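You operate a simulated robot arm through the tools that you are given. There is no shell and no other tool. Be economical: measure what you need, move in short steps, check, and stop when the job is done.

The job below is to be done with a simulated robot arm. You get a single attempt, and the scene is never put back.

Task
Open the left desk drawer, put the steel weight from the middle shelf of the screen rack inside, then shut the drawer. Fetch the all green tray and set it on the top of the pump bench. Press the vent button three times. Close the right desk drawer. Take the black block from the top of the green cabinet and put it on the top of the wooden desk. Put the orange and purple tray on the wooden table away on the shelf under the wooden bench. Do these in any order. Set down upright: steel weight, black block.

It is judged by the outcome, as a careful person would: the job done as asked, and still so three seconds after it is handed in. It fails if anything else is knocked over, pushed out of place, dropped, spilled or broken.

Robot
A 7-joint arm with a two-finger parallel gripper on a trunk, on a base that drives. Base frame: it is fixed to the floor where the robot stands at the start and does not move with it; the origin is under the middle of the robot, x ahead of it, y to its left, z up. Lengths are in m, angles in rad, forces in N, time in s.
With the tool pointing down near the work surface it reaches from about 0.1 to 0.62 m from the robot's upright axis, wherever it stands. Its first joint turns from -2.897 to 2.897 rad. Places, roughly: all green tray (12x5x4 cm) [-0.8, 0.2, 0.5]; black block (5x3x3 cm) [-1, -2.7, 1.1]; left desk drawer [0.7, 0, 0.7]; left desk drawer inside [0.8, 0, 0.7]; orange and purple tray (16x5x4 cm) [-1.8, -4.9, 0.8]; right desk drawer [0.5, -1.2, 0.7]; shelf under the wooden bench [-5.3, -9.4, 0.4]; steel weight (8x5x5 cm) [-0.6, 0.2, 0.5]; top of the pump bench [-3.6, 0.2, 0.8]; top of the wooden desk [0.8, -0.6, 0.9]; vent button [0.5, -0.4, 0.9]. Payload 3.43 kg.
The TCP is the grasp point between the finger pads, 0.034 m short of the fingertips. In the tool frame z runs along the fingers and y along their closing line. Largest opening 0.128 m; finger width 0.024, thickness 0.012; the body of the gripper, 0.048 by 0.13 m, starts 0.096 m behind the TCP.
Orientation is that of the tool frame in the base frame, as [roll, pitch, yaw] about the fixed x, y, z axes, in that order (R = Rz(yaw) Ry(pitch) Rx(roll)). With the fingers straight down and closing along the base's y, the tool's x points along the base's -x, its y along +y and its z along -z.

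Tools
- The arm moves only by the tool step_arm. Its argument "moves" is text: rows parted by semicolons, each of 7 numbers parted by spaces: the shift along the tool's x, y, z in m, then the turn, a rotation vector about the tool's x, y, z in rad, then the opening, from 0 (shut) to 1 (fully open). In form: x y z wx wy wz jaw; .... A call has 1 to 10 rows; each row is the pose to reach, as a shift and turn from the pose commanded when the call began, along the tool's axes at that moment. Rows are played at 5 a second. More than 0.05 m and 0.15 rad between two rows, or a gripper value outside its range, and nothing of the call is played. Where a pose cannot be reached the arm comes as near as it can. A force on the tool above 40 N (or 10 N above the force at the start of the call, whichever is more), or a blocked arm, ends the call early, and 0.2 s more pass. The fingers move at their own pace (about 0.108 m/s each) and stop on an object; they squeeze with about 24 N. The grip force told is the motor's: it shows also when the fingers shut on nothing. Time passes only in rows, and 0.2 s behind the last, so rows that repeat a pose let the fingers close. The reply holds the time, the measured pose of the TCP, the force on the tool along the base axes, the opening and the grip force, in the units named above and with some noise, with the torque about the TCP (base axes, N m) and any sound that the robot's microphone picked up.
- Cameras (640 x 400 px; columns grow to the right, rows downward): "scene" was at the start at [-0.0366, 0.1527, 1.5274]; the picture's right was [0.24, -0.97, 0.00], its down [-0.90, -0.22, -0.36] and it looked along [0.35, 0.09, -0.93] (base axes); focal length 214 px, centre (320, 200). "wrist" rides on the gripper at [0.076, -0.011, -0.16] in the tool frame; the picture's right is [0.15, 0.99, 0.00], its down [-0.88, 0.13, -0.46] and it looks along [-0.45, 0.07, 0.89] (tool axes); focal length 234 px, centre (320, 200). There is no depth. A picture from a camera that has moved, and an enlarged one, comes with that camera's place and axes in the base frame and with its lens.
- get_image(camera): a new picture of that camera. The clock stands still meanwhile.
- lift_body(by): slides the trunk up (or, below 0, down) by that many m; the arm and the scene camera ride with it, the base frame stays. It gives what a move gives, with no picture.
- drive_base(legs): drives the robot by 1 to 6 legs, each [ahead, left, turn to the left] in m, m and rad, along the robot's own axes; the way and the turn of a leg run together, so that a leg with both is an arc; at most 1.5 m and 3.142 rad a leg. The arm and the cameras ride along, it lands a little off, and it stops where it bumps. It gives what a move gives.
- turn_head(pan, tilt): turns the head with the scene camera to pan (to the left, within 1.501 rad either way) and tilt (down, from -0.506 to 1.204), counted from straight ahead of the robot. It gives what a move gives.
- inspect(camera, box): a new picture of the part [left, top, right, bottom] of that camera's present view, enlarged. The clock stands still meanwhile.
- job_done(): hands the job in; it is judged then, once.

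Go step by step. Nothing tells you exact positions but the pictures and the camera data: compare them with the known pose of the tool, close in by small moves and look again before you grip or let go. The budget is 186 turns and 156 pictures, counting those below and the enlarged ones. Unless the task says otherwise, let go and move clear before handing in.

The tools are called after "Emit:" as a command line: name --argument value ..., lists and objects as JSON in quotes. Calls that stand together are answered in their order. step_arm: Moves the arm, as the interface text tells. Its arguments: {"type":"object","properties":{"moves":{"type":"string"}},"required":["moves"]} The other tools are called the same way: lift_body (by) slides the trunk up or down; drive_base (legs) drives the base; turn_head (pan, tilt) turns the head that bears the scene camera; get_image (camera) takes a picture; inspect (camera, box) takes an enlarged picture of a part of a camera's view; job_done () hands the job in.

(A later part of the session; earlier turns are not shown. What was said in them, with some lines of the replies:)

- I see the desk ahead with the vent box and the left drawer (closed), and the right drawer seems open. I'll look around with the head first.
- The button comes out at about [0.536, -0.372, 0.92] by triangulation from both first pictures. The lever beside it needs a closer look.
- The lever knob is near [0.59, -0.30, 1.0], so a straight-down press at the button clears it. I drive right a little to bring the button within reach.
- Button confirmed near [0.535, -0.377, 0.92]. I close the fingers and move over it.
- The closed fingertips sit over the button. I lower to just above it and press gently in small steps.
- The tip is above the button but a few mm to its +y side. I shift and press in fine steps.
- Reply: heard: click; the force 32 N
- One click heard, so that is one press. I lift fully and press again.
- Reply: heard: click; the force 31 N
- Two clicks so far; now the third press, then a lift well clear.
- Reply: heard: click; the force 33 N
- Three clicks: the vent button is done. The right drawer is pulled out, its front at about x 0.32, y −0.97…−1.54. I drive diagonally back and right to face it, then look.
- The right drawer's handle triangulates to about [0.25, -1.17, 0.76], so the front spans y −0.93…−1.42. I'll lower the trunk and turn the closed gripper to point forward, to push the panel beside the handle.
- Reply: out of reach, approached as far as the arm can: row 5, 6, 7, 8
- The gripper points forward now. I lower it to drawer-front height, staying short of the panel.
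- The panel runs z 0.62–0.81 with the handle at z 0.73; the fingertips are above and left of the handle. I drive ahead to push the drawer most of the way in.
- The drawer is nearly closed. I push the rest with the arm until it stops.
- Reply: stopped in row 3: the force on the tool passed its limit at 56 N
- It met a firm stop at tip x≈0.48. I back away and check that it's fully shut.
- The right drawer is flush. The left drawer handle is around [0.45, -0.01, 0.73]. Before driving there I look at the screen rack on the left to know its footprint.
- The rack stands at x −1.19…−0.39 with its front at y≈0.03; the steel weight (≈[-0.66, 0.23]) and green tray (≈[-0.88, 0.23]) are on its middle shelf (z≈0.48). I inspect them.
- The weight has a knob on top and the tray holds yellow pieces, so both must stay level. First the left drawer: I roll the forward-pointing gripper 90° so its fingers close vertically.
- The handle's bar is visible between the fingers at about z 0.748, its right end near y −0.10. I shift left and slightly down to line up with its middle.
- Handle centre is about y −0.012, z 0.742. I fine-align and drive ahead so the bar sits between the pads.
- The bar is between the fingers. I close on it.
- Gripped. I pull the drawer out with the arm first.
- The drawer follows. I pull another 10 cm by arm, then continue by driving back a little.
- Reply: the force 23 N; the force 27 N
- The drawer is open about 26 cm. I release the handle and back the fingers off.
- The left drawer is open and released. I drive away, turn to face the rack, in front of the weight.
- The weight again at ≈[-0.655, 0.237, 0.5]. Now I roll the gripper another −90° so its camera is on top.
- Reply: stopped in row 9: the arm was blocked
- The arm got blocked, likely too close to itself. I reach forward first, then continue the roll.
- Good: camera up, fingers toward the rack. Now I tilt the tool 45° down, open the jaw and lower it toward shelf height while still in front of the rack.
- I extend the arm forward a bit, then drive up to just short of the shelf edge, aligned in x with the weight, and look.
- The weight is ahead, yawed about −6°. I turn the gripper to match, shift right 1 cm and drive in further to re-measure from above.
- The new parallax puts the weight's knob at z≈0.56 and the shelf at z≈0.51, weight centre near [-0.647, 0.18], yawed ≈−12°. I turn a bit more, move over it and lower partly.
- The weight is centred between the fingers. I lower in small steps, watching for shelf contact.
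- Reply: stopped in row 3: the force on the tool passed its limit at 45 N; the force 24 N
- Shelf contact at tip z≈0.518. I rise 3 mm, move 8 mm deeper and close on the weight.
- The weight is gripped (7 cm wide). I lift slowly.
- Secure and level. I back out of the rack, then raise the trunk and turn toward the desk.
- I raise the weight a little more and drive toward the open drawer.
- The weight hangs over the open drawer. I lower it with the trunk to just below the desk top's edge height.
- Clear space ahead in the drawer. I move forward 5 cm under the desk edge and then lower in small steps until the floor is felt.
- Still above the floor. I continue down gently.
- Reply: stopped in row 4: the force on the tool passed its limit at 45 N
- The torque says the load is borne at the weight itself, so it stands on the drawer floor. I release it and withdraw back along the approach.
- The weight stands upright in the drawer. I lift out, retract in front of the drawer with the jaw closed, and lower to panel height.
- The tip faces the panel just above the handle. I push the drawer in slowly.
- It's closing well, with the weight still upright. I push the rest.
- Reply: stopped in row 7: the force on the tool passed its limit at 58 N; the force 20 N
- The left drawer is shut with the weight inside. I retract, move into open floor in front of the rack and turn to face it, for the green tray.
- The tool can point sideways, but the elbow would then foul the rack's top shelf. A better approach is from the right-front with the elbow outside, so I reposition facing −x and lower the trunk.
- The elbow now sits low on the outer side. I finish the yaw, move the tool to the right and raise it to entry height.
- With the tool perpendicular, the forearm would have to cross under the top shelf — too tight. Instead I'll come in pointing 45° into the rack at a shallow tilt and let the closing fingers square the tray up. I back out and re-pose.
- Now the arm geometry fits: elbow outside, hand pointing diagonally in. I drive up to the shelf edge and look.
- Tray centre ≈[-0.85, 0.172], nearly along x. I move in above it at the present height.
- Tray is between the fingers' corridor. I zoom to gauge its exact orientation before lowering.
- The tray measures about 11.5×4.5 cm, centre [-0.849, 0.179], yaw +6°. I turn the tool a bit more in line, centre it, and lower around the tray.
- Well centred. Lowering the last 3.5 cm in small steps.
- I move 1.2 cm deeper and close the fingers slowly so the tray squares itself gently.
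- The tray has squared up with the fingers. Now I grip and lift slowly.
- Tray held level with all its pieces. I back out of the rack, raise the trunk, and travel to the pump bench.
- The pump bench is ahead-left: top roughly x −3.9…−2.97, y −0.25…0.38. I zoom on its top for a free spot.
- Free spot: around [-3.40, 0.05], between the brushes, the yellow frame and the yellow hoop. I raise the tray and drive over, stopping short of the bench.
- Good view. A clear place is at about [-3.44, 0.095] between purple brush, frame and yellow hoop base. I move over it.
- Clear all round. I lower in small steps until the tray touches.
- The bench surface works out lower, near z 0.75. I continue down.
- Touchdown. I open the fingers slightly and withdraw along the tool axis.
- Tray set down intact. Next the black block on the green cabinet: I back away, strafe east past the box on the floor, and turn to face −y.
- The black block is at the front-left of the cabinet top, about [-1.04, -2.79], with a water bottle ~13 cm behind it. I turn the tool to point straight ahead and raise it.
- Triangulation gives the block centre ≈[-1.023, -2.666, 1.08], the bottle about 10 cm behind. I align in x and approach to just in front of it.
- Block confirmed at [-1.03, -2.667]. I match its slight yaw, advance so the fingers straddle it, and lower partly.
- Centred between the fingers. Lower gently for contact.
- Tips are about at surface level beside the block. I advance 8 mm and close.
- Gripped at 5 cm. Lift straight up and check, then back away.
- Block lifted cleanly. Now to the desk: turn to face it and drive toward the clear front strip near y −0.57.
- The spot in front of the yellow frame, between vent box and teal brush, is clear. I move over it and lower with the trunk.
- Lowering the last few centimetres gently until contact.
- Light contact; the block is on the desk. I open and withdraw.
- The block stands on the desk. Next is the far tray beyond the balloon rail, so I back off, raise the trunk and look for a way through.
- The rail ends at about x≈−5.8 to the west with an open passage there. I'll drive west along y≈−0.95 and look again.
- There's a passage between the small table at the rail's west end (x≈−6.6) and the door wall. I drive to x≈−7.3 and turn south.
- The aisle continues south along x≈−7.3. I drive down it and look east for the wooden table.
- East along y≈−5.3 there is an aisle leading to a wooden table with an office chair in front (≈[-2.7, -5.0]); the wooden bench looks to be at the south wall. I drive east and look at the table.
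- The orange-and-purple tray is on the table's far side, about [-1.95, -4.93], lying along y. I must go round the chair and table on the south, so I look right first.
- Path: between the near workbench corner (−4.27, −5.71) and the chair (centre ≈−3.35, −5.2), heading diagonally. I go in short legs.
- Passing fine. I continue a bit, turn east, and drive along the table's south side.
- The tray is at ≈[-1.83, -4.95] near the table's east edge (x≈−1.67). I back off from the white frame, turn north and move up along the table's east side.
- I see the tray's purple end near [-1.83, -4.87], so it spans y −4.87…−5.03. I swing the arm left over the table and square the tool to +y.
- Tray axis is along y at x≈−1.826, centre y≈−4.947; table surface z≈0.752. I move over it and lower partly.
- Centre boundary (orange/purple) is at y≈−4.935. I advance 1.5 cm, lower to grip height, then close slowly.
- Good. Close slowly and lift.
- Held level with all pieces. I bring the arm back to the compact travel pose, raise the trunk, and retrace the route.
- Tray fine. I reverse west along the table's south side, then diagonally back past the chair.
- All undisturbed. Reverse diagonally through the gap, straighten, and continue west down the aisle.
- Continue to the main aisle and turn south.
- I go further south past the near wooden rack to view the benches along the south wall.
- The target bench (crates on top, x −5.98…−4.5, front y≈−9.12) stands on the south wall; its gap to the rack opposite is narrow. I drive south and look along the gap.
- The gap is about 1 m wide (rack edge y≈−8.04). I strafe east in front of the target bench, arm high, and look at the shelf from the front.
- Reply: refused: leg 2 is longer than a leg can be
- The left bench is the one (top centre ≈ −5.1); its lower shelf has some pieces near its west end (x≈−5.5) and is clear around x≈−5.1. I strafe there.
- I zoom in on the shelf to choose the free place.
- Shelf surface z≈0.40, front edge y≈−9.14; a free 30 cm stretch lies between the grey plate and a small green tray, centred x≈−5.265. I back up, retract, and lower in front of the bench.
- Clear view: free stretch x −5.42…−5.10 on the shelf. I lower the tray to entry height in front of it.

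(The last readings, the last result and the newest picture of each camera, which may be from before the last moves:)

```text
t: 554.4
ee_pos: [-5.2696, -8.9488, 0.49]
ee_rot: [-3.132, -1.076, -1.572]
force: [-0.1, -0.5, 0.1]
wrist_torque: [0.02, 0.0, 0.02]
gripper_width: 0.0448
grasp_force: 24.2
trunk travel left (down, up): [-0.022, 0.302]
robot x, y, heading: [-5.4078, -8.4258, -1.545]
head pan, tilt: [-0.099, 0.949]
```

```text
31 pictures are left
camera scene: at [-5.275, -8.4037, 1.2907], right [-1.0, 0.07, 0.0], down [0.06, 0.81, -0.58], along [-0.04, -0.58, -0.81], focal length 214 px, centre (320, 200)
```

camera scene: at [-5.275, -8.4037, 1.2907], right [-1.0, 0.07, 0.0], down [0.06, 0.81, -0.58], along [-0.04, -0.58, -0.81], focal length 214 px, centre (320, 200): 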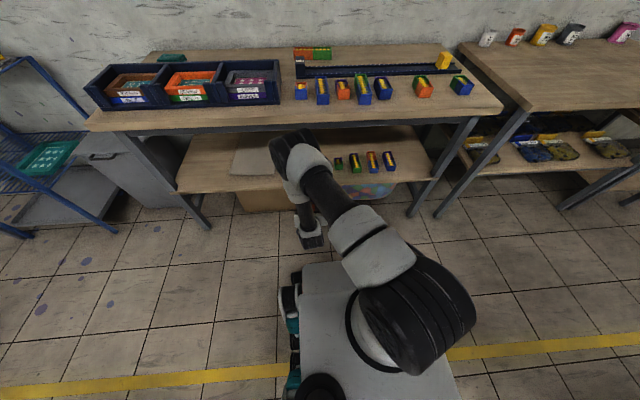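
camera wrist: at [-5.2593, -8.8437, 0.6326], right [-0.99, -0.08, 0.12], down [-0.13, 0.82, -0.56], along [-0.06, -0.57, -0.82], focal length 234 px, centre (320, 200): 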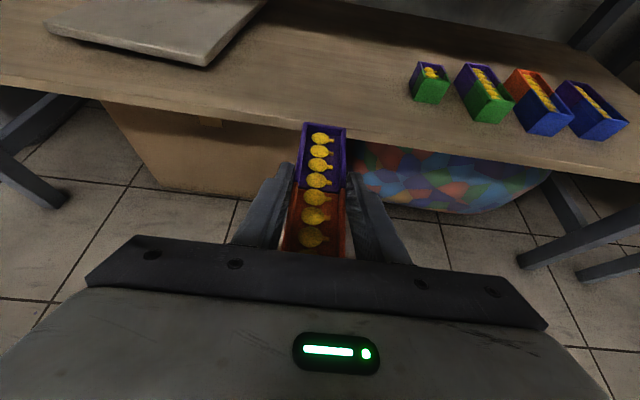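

The forearm hangs almost vertically in front of the bench, so I can advance ~0.3 m. First half, then look.

Emit:
drive_base --legs '[[0.17, 0, 0]]'

Emit:
get_image --camera "wrist"

Emit:
get_image --camera "scene"

```text
t: 555.9
ee_pos: [-5.2658, -9.1218, 0.4904]
ee_rot: [-3.129, -1.075, -1.573]
force: [-0.9, 0.2, -1.5]
wrist_torque: [0.02, -0.01, 0.0]
gripper_width: 0.0447
grasp_force: 23.6
trunk travel left (down, up): [-0.022, 0.302]
robot x, y, heading: [-5.4015, -8.5927, -1.55]
head pan, tilt: [-0.099, 0.949]
```

```text
30 pictures are left
camera wrist: at [-5.256, -9.0159, 0.6329], right [-0.99, -0.07, 0.12], down [-0.13, 0.82, -0.56], along [-0.06, -0.57, -0.82], focal length 234 px, centre (320, 200)
```

wrist: 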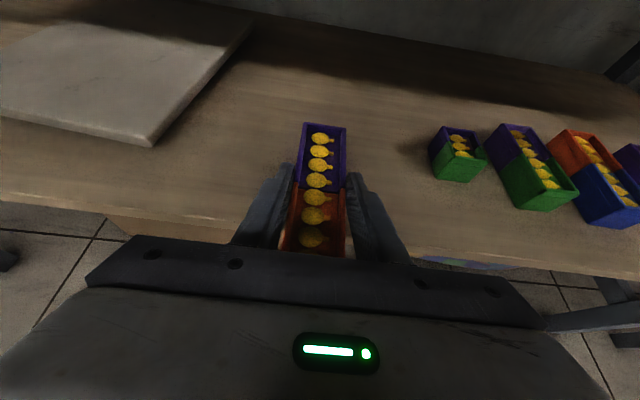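

```text
29 pictures are left
camera scene: at [-5.2708, -8.576, 1.2906], right [-1.0, 0.08, 0.0], down [0.06, 0.81, -0.58], along [-0.04, -0.58, -0.81], focal length 214 px, centre (320, 200)
```

scene: 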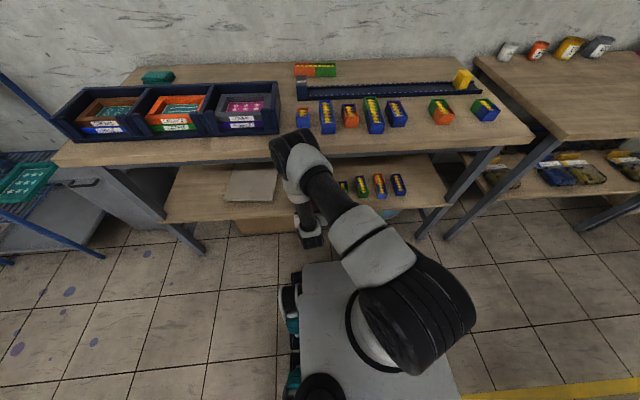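

Path is clear; advance the remaining 12 cm and check.

Emit:
drive_base --legs '[[0.12, 0, 0]]'

Emit:
get_image --camera "wrist"

Emit:
get_image --camera "scene"

```text
t: 557.1
ee_pos: [-5.2634, -9.2137, 0.4843]
ee_rot: [-3.141, -1.051, -1.561]
force: [-0.2, -0.2, -0.7]
wrist_torque: [0.03, 0.0, -0.01]
gripper_width: 0.0446
grasp_force: 24.3
trunk travel left (down, up): [-0.022, 0.302]
robot x, y, heading: [-5.401, -8.7033, -1.549]
head pan, tilt: [-0.099, 0.949]
stopped in leg 1: the robot was blocked; the commanded pose is now the measured one
```

```text
28 pictures are left
camera wrist: at [-5.2538, -9.1124, 0.6304], right [-0.99, -0.08, 0.13], down [-0.14, 0.83, -0.54], along [-0.06, -0.55, -0.83], focal length 234 px, centre (320, 200)
```

wrist: 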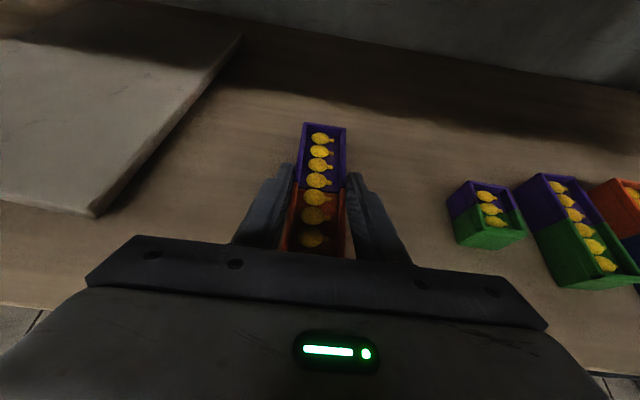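

```text
27 pictures are left
camera scene: at [-5.2707, -8.6785, 1.2906], right [-1.0, 0.08, 0.0], down [0.06, 0.81, -0.59], along [-0.04, -0.58, -0.81], focal length 214 px, centre (320, 200)
```

scene: 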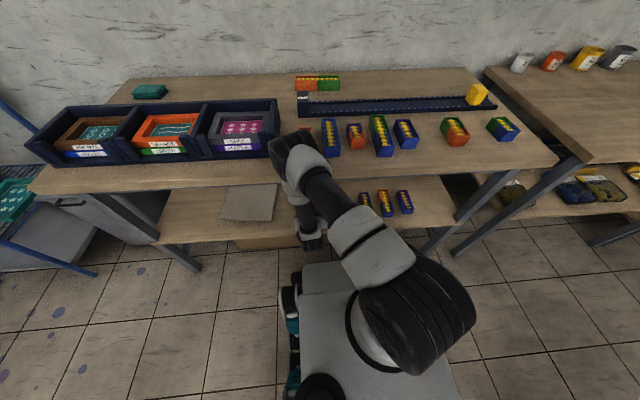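

The base stopped against something — the arm likely touched the bench. I back off 3 cm at once and inspect.

Emit:
drive_base --legs '[[-0.04, 0, 0]]'

Emit:
inspect --camera "scene" --box '[220, 80, 420, 205]'

```text
t: 558.0
ee_pos: [-5.2646, -9.1784, 0.4844]
ee_rot: [3.141, -1.05, -1.557]
force: [-0.2, 0.2, -1.7]
wrist_torque: [0.02, 0.01, 0.0]
gripper_width: 0.0445
grasp_force: 23.7
trunk travel left (down, up): [-0.022, 0.302]
robot x, y, heading: [-5.3991, -8.6694, -1.549]
head pan, tilt: [-0.099, 0.949]
```

```text
3.20 times, centred on (320, 142) of scene
camera zoom: at [-5.2699, -8.6444, 1.2905], right [-1.0, 0.08, 0.0], down [0.06, 0.81, -0.58], along [-0.04, -0.58, -0.81], focal length 686 px, centre (320, 384)
```

zoom: 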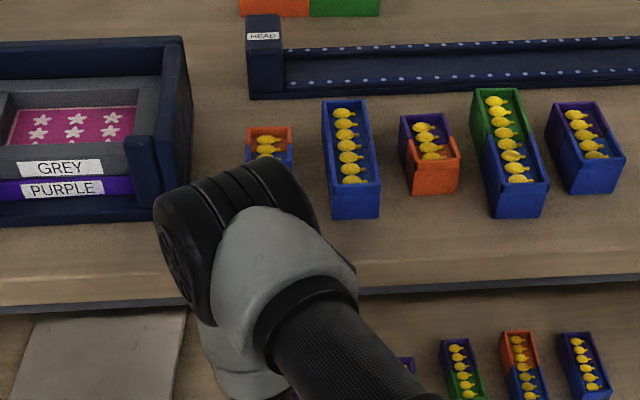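

The front-row pieces are still evenly spaced; it was the near-vertical forearm meeting the bench's front edge. With the base farther back and the arm extended more, the forearm slopes away from the edge. I back up 10 cm and reach forward.

Emit:
drive_base --legs '[[-0.1, 0, 0]]'

Emit:
step_arm --moves "0.02 0 0.035 0 0.025 0 0.2; 0.04 0 0.07 0 0.025 0 0.2; 0.06 0 0.104 0 0.025 0 0.2; 0.074 0 0.13 0 0.025 0 0.2"

Emit:
inspect --camera "scene" --box '[220, 80, 420, 205]'

```text
t: 559.2
ee_pos: [-5.2684, -9.0773, 0.4843]
ee_rot: [3.14, -1.051, -1.559]
force: [0.5, 0.3, -1.0]
wrist_torque: [0.02, 0.01, 0.02]
gripper_width: 0.0445
grasp_force: 24.0
trunk travel left (down, up): [-0.022, 0.302]
robot x, y, heading: [-5.4021, -8.5684, -1.55]
head pan, tilt: [-0.099, 0.949]
```

```text
t: 560.2
ee_pos: [-5.2645, -9.2256, 0.4833]
ee_rot: [3.14, -1.074, -1.558]
force: [-0.3, 0.5, -1.2]
wrist_torque: [-0.01, 0.01, 0.0]
gripper_width: 0.0447
grasp_force: 24.0
trunk travel left (down, up): [-0.022, 0.302]
robot x, y, heading: [-5.4037, -8.5618, -1.548]
head pan, tilt: [-0.099, 0.949]
```

```text
3.20 times, centred on (320, 142) of scene
camera zoom: at [-5.2721, -8.5448, 1.2906], right [-1.0, 0.08, 0.0], down [0.06, 0.81, -0.58], along [-0.04, -0.58, -0.81], focal length 686 px, centre (320, 384)
```

zoom: 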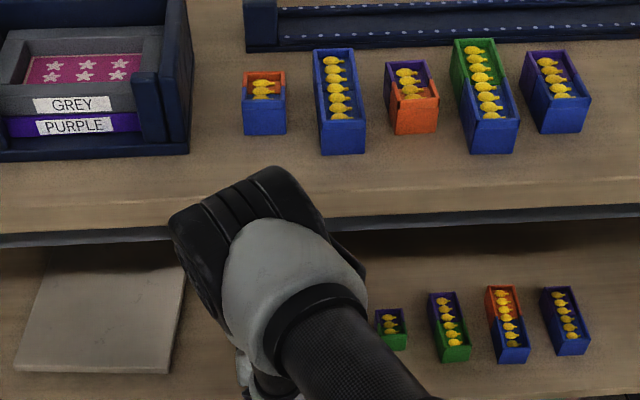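

All pieces on the bench are in place. I reach 3.5 cm further and check the view before lowering.

Emit:
step_arm --moves "0.0095 0 0.0176 0 0 0 0.2; 0.0175 0 0.032 0 0 0 0.2"

Emit:
get_image --camera "wrist"

```text
t: 560.8
ee_pos: [-5.266, -9.2655, 0.4853]
ee_rot: [3.139, -1.076, -1.557]
force: [0.0, 0.1, -0.9]
wrist_torque: [0.02, 0.02, -0.02]
gripper_width: 0.0448
grasp_force: 23.9
trunk travel left (down, up): [-0.022, 0.302]
robot x, y, heading: [-5.4031, -8.5673, -1.546]
head pan, tilt: [-0.099, 0.949]
```

```text
24 pictures are left
camera wrist: at [-5.2546, -9.1594, 0.6267], right [-0.99, -0.08, 0.13], down [-0.14, 0.82, -0.56], along [-0.06, -0.57, -0.82], focal length 234 px, centre (320, 200)
```

wrist: 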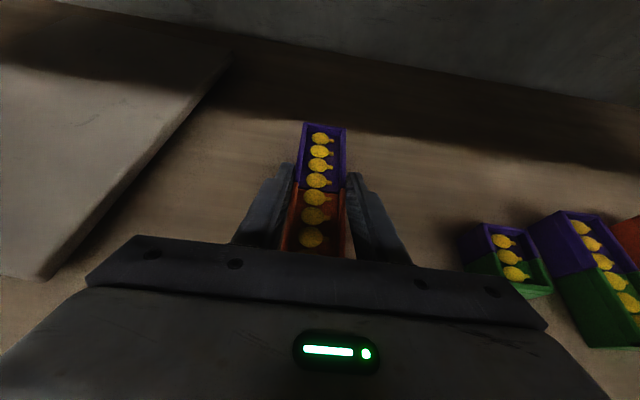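

Well inside and clear on both sides. I lower gently until it touches the shelf.

Emit:
step_arm --moves "-0.013 0 0.007 0 0 0 0.2; -0.0246 0 0.0133 0 0 0 0.2; -0.0317 0 0.017 0 0 0 0.2; -0.0352 0 0.019 0 0 0 0.2; -0.0387 0 0.021 0 0 0 0.2; -0.0422 0 0.0228 0 0 0 0.2; -0.0458 0 0.0247 0 0 0 0.2; -0.0493 0 0.0266 0 0 0 0.2; -0.0528 0 0.0285 0 0 0 0.2"

Emit:
get_image --camera "wrist"

```text
t: 561.5
ee_pos: [-5.2647, -9.2722, 0.4636]
ee_rot: [-3.138, -1.1, -1.564]
force: [0.0, 1.3, 9.2]
wrist_torque: [0.31, 0.07, 0.05]
gripper_width: 0.0447
grasp_force: 24.3
trunk travel left (down, up): [-0.022, 0.302]
robot x, y, heading: [-5.4045, -8.5624, -1.55]
head pan, tilt: [-0.099, 0.949]
stopped in row 3: the force on the tool passed its limit at 45 N (the readings are from after the stop); the commanded pose is now the measured one
```

```text
23 pictures are left
camera wrist: at [-5.2541, -9.163, 0.6031], right [-0.99, -0.08, 0.13], down [-0.14, 0.8, -0.58], along [-0.06, -0.59, -0.81], focal length 234 px, centre (320, 200)
```

wrist: 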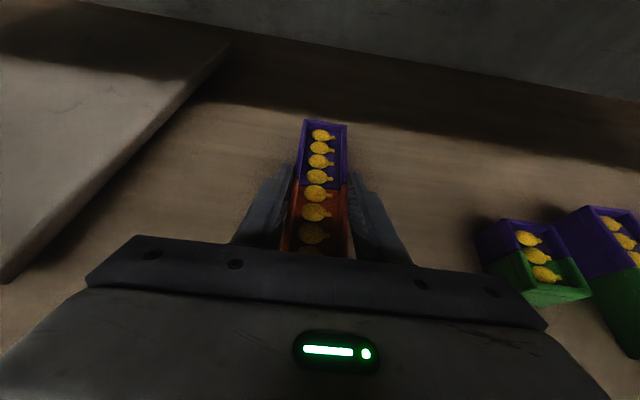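

Contact felt with the near end slightly first. I rise a few mm, restore the exact level, and set down again.

Emit:
step_arm --moves "0.0045 0 -0.0023 0 0 0 0.2; 0.0045 0 -0.0023 0 -0.025 0 0.2; 0.001 0 -0.0005 0 -0.025 0 0.2; -0.0015 0 0.0008 0 -0.025 0 0.2; -0.0035 0 0.0018 0 -0.025 0 0.2"

```text
t: 562.7
ee_pos: [-5.2639, -9.2701, 0.4596]
ee_rot: [-3.138, -1.074, -1.563]
force: [-1.6, 1.7, 16.1]
wrist_torque: [0.0, 0.09, 0.05]
gripper_width: 0.0447
grasp_force: 24.1
trunk travel left (down, up): [-0.022, 0.302]
robot x, y, heading: [-5.4005, -8.5694, -1.55]
head pan, tilt: [-0.099, 0.949]
```

It sits flat now (no torque). I open and withdraw.

Emit:
step_arm --moves "0 0 0 0 0 0 0.38; 0 0 0 0 0 0 0.45; 0 0 0 0 0 0 0.55; 0 0 0 0 0 0 0.6; 0 0 0 0 0 0 0.6; -0.01 0 -0.03 0 0 0 0.6; -0.025 0 -0.07 0 0 0 0.6; -0.04 0 -0.105 0 0 0 0.6; -0.0536 0 -0.1415 0 0 0 0.6"

Emit:
get_image --camera "wrist"

```text
t: 564.7
ee_pos: [-5.2671, -9.1204, 0.4778]
ee_rot: [-3.139, -1.069, -1.564]
force: [0.4, 0.4, -0.2]
wrist_torque: [0.01, 0.0, 0.04]
gripper_width: 0.0767
grasp_force: 0.0
trunk travel left (down, up): [-0.022, 0.302]
robot x, y, heading: [-5.4075, -8.5612, -1.546]
head pan, tilt: [-0.099, 0.949]
```

```text
22 pictures are left
camera wrist: at [-5.2558, -9.0173, 0.6202], right [-0.99, -0.08, 0.13], down [-0.14, 0.82, -0.55], along [-0.06, -0.56, -0.82], focal length 234 px, centre (320, 200)
```

wrist: 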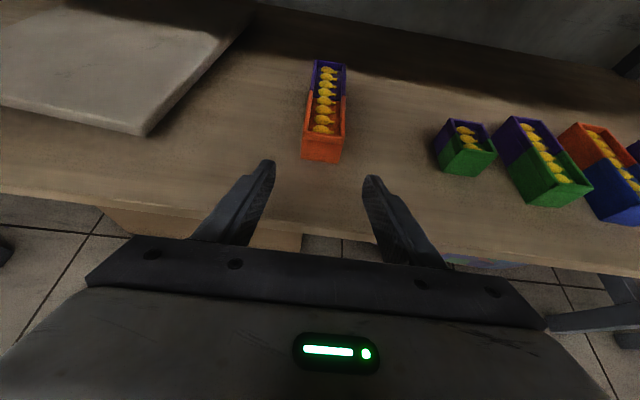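

The orange-and-purple tray is put away on the shelf. I back clear of the bench for a last look.

Emit:
drive_base --legs '[[-0.18, 0, 0]]'

Emit:
get_image --camera "scene"

```text
t: 566.2
ee_pos: [-5.2702, -8.9414, 0.4765]
ee_rot: [-3.139, -1.07, -1.562]
force: [1.3, -0.4, -0.4]
wrist_torque: [0.0, 0.02, -0.01]
gripper_width: 0.0767
grasp_force: 0.0
trunk travel left (down, up): [-0.022, 0.302]
robot x, y, heading: [-5.4022, -8.3818, -1.547]
head pan, tilt: [-0.099, 0.949]
```

```text
21 pictures are left
camera scene: at [-5.2763, -8.3636, 1.2906], right [-1.0, 0.08, 0.0], down [0.06, 0.81, -0.58], along [-0.04, -0.58, -0.81], focal length 214 px, centre (320, 200)
```

scene: 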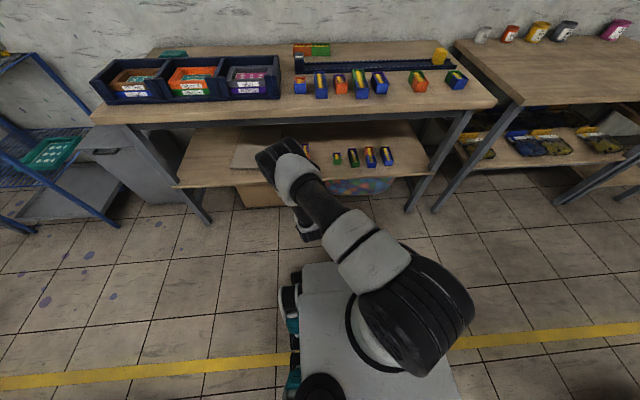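

Everything on and under the bench is in order, the hand is clear, and all six parts of the job are done. I hand it in.

Emit:
job_done

```text
The job is handed in.
```

I handed in the job with all six parts done:

- **Left drawer:** the steel weight is inside, upright, and the drawer is shut.
- **Green tray:** it is on top of the pump bench with its pieces still in it.
- **Vent button:** I pressed it three times and heard a click each time.
- **Right drawer:** it is closed.
- **Black block:** it is on top of the wooden desk, upright.
- **Orange and purple tray:** it is on the shelf under the wooden bench.

While I was putting that last tray away, the arm touched the front edge of the wooden bench. I backed off, and nothing on the bench had moved. I did not drive back to look at the desk, drawers or pump bench again before handing in.
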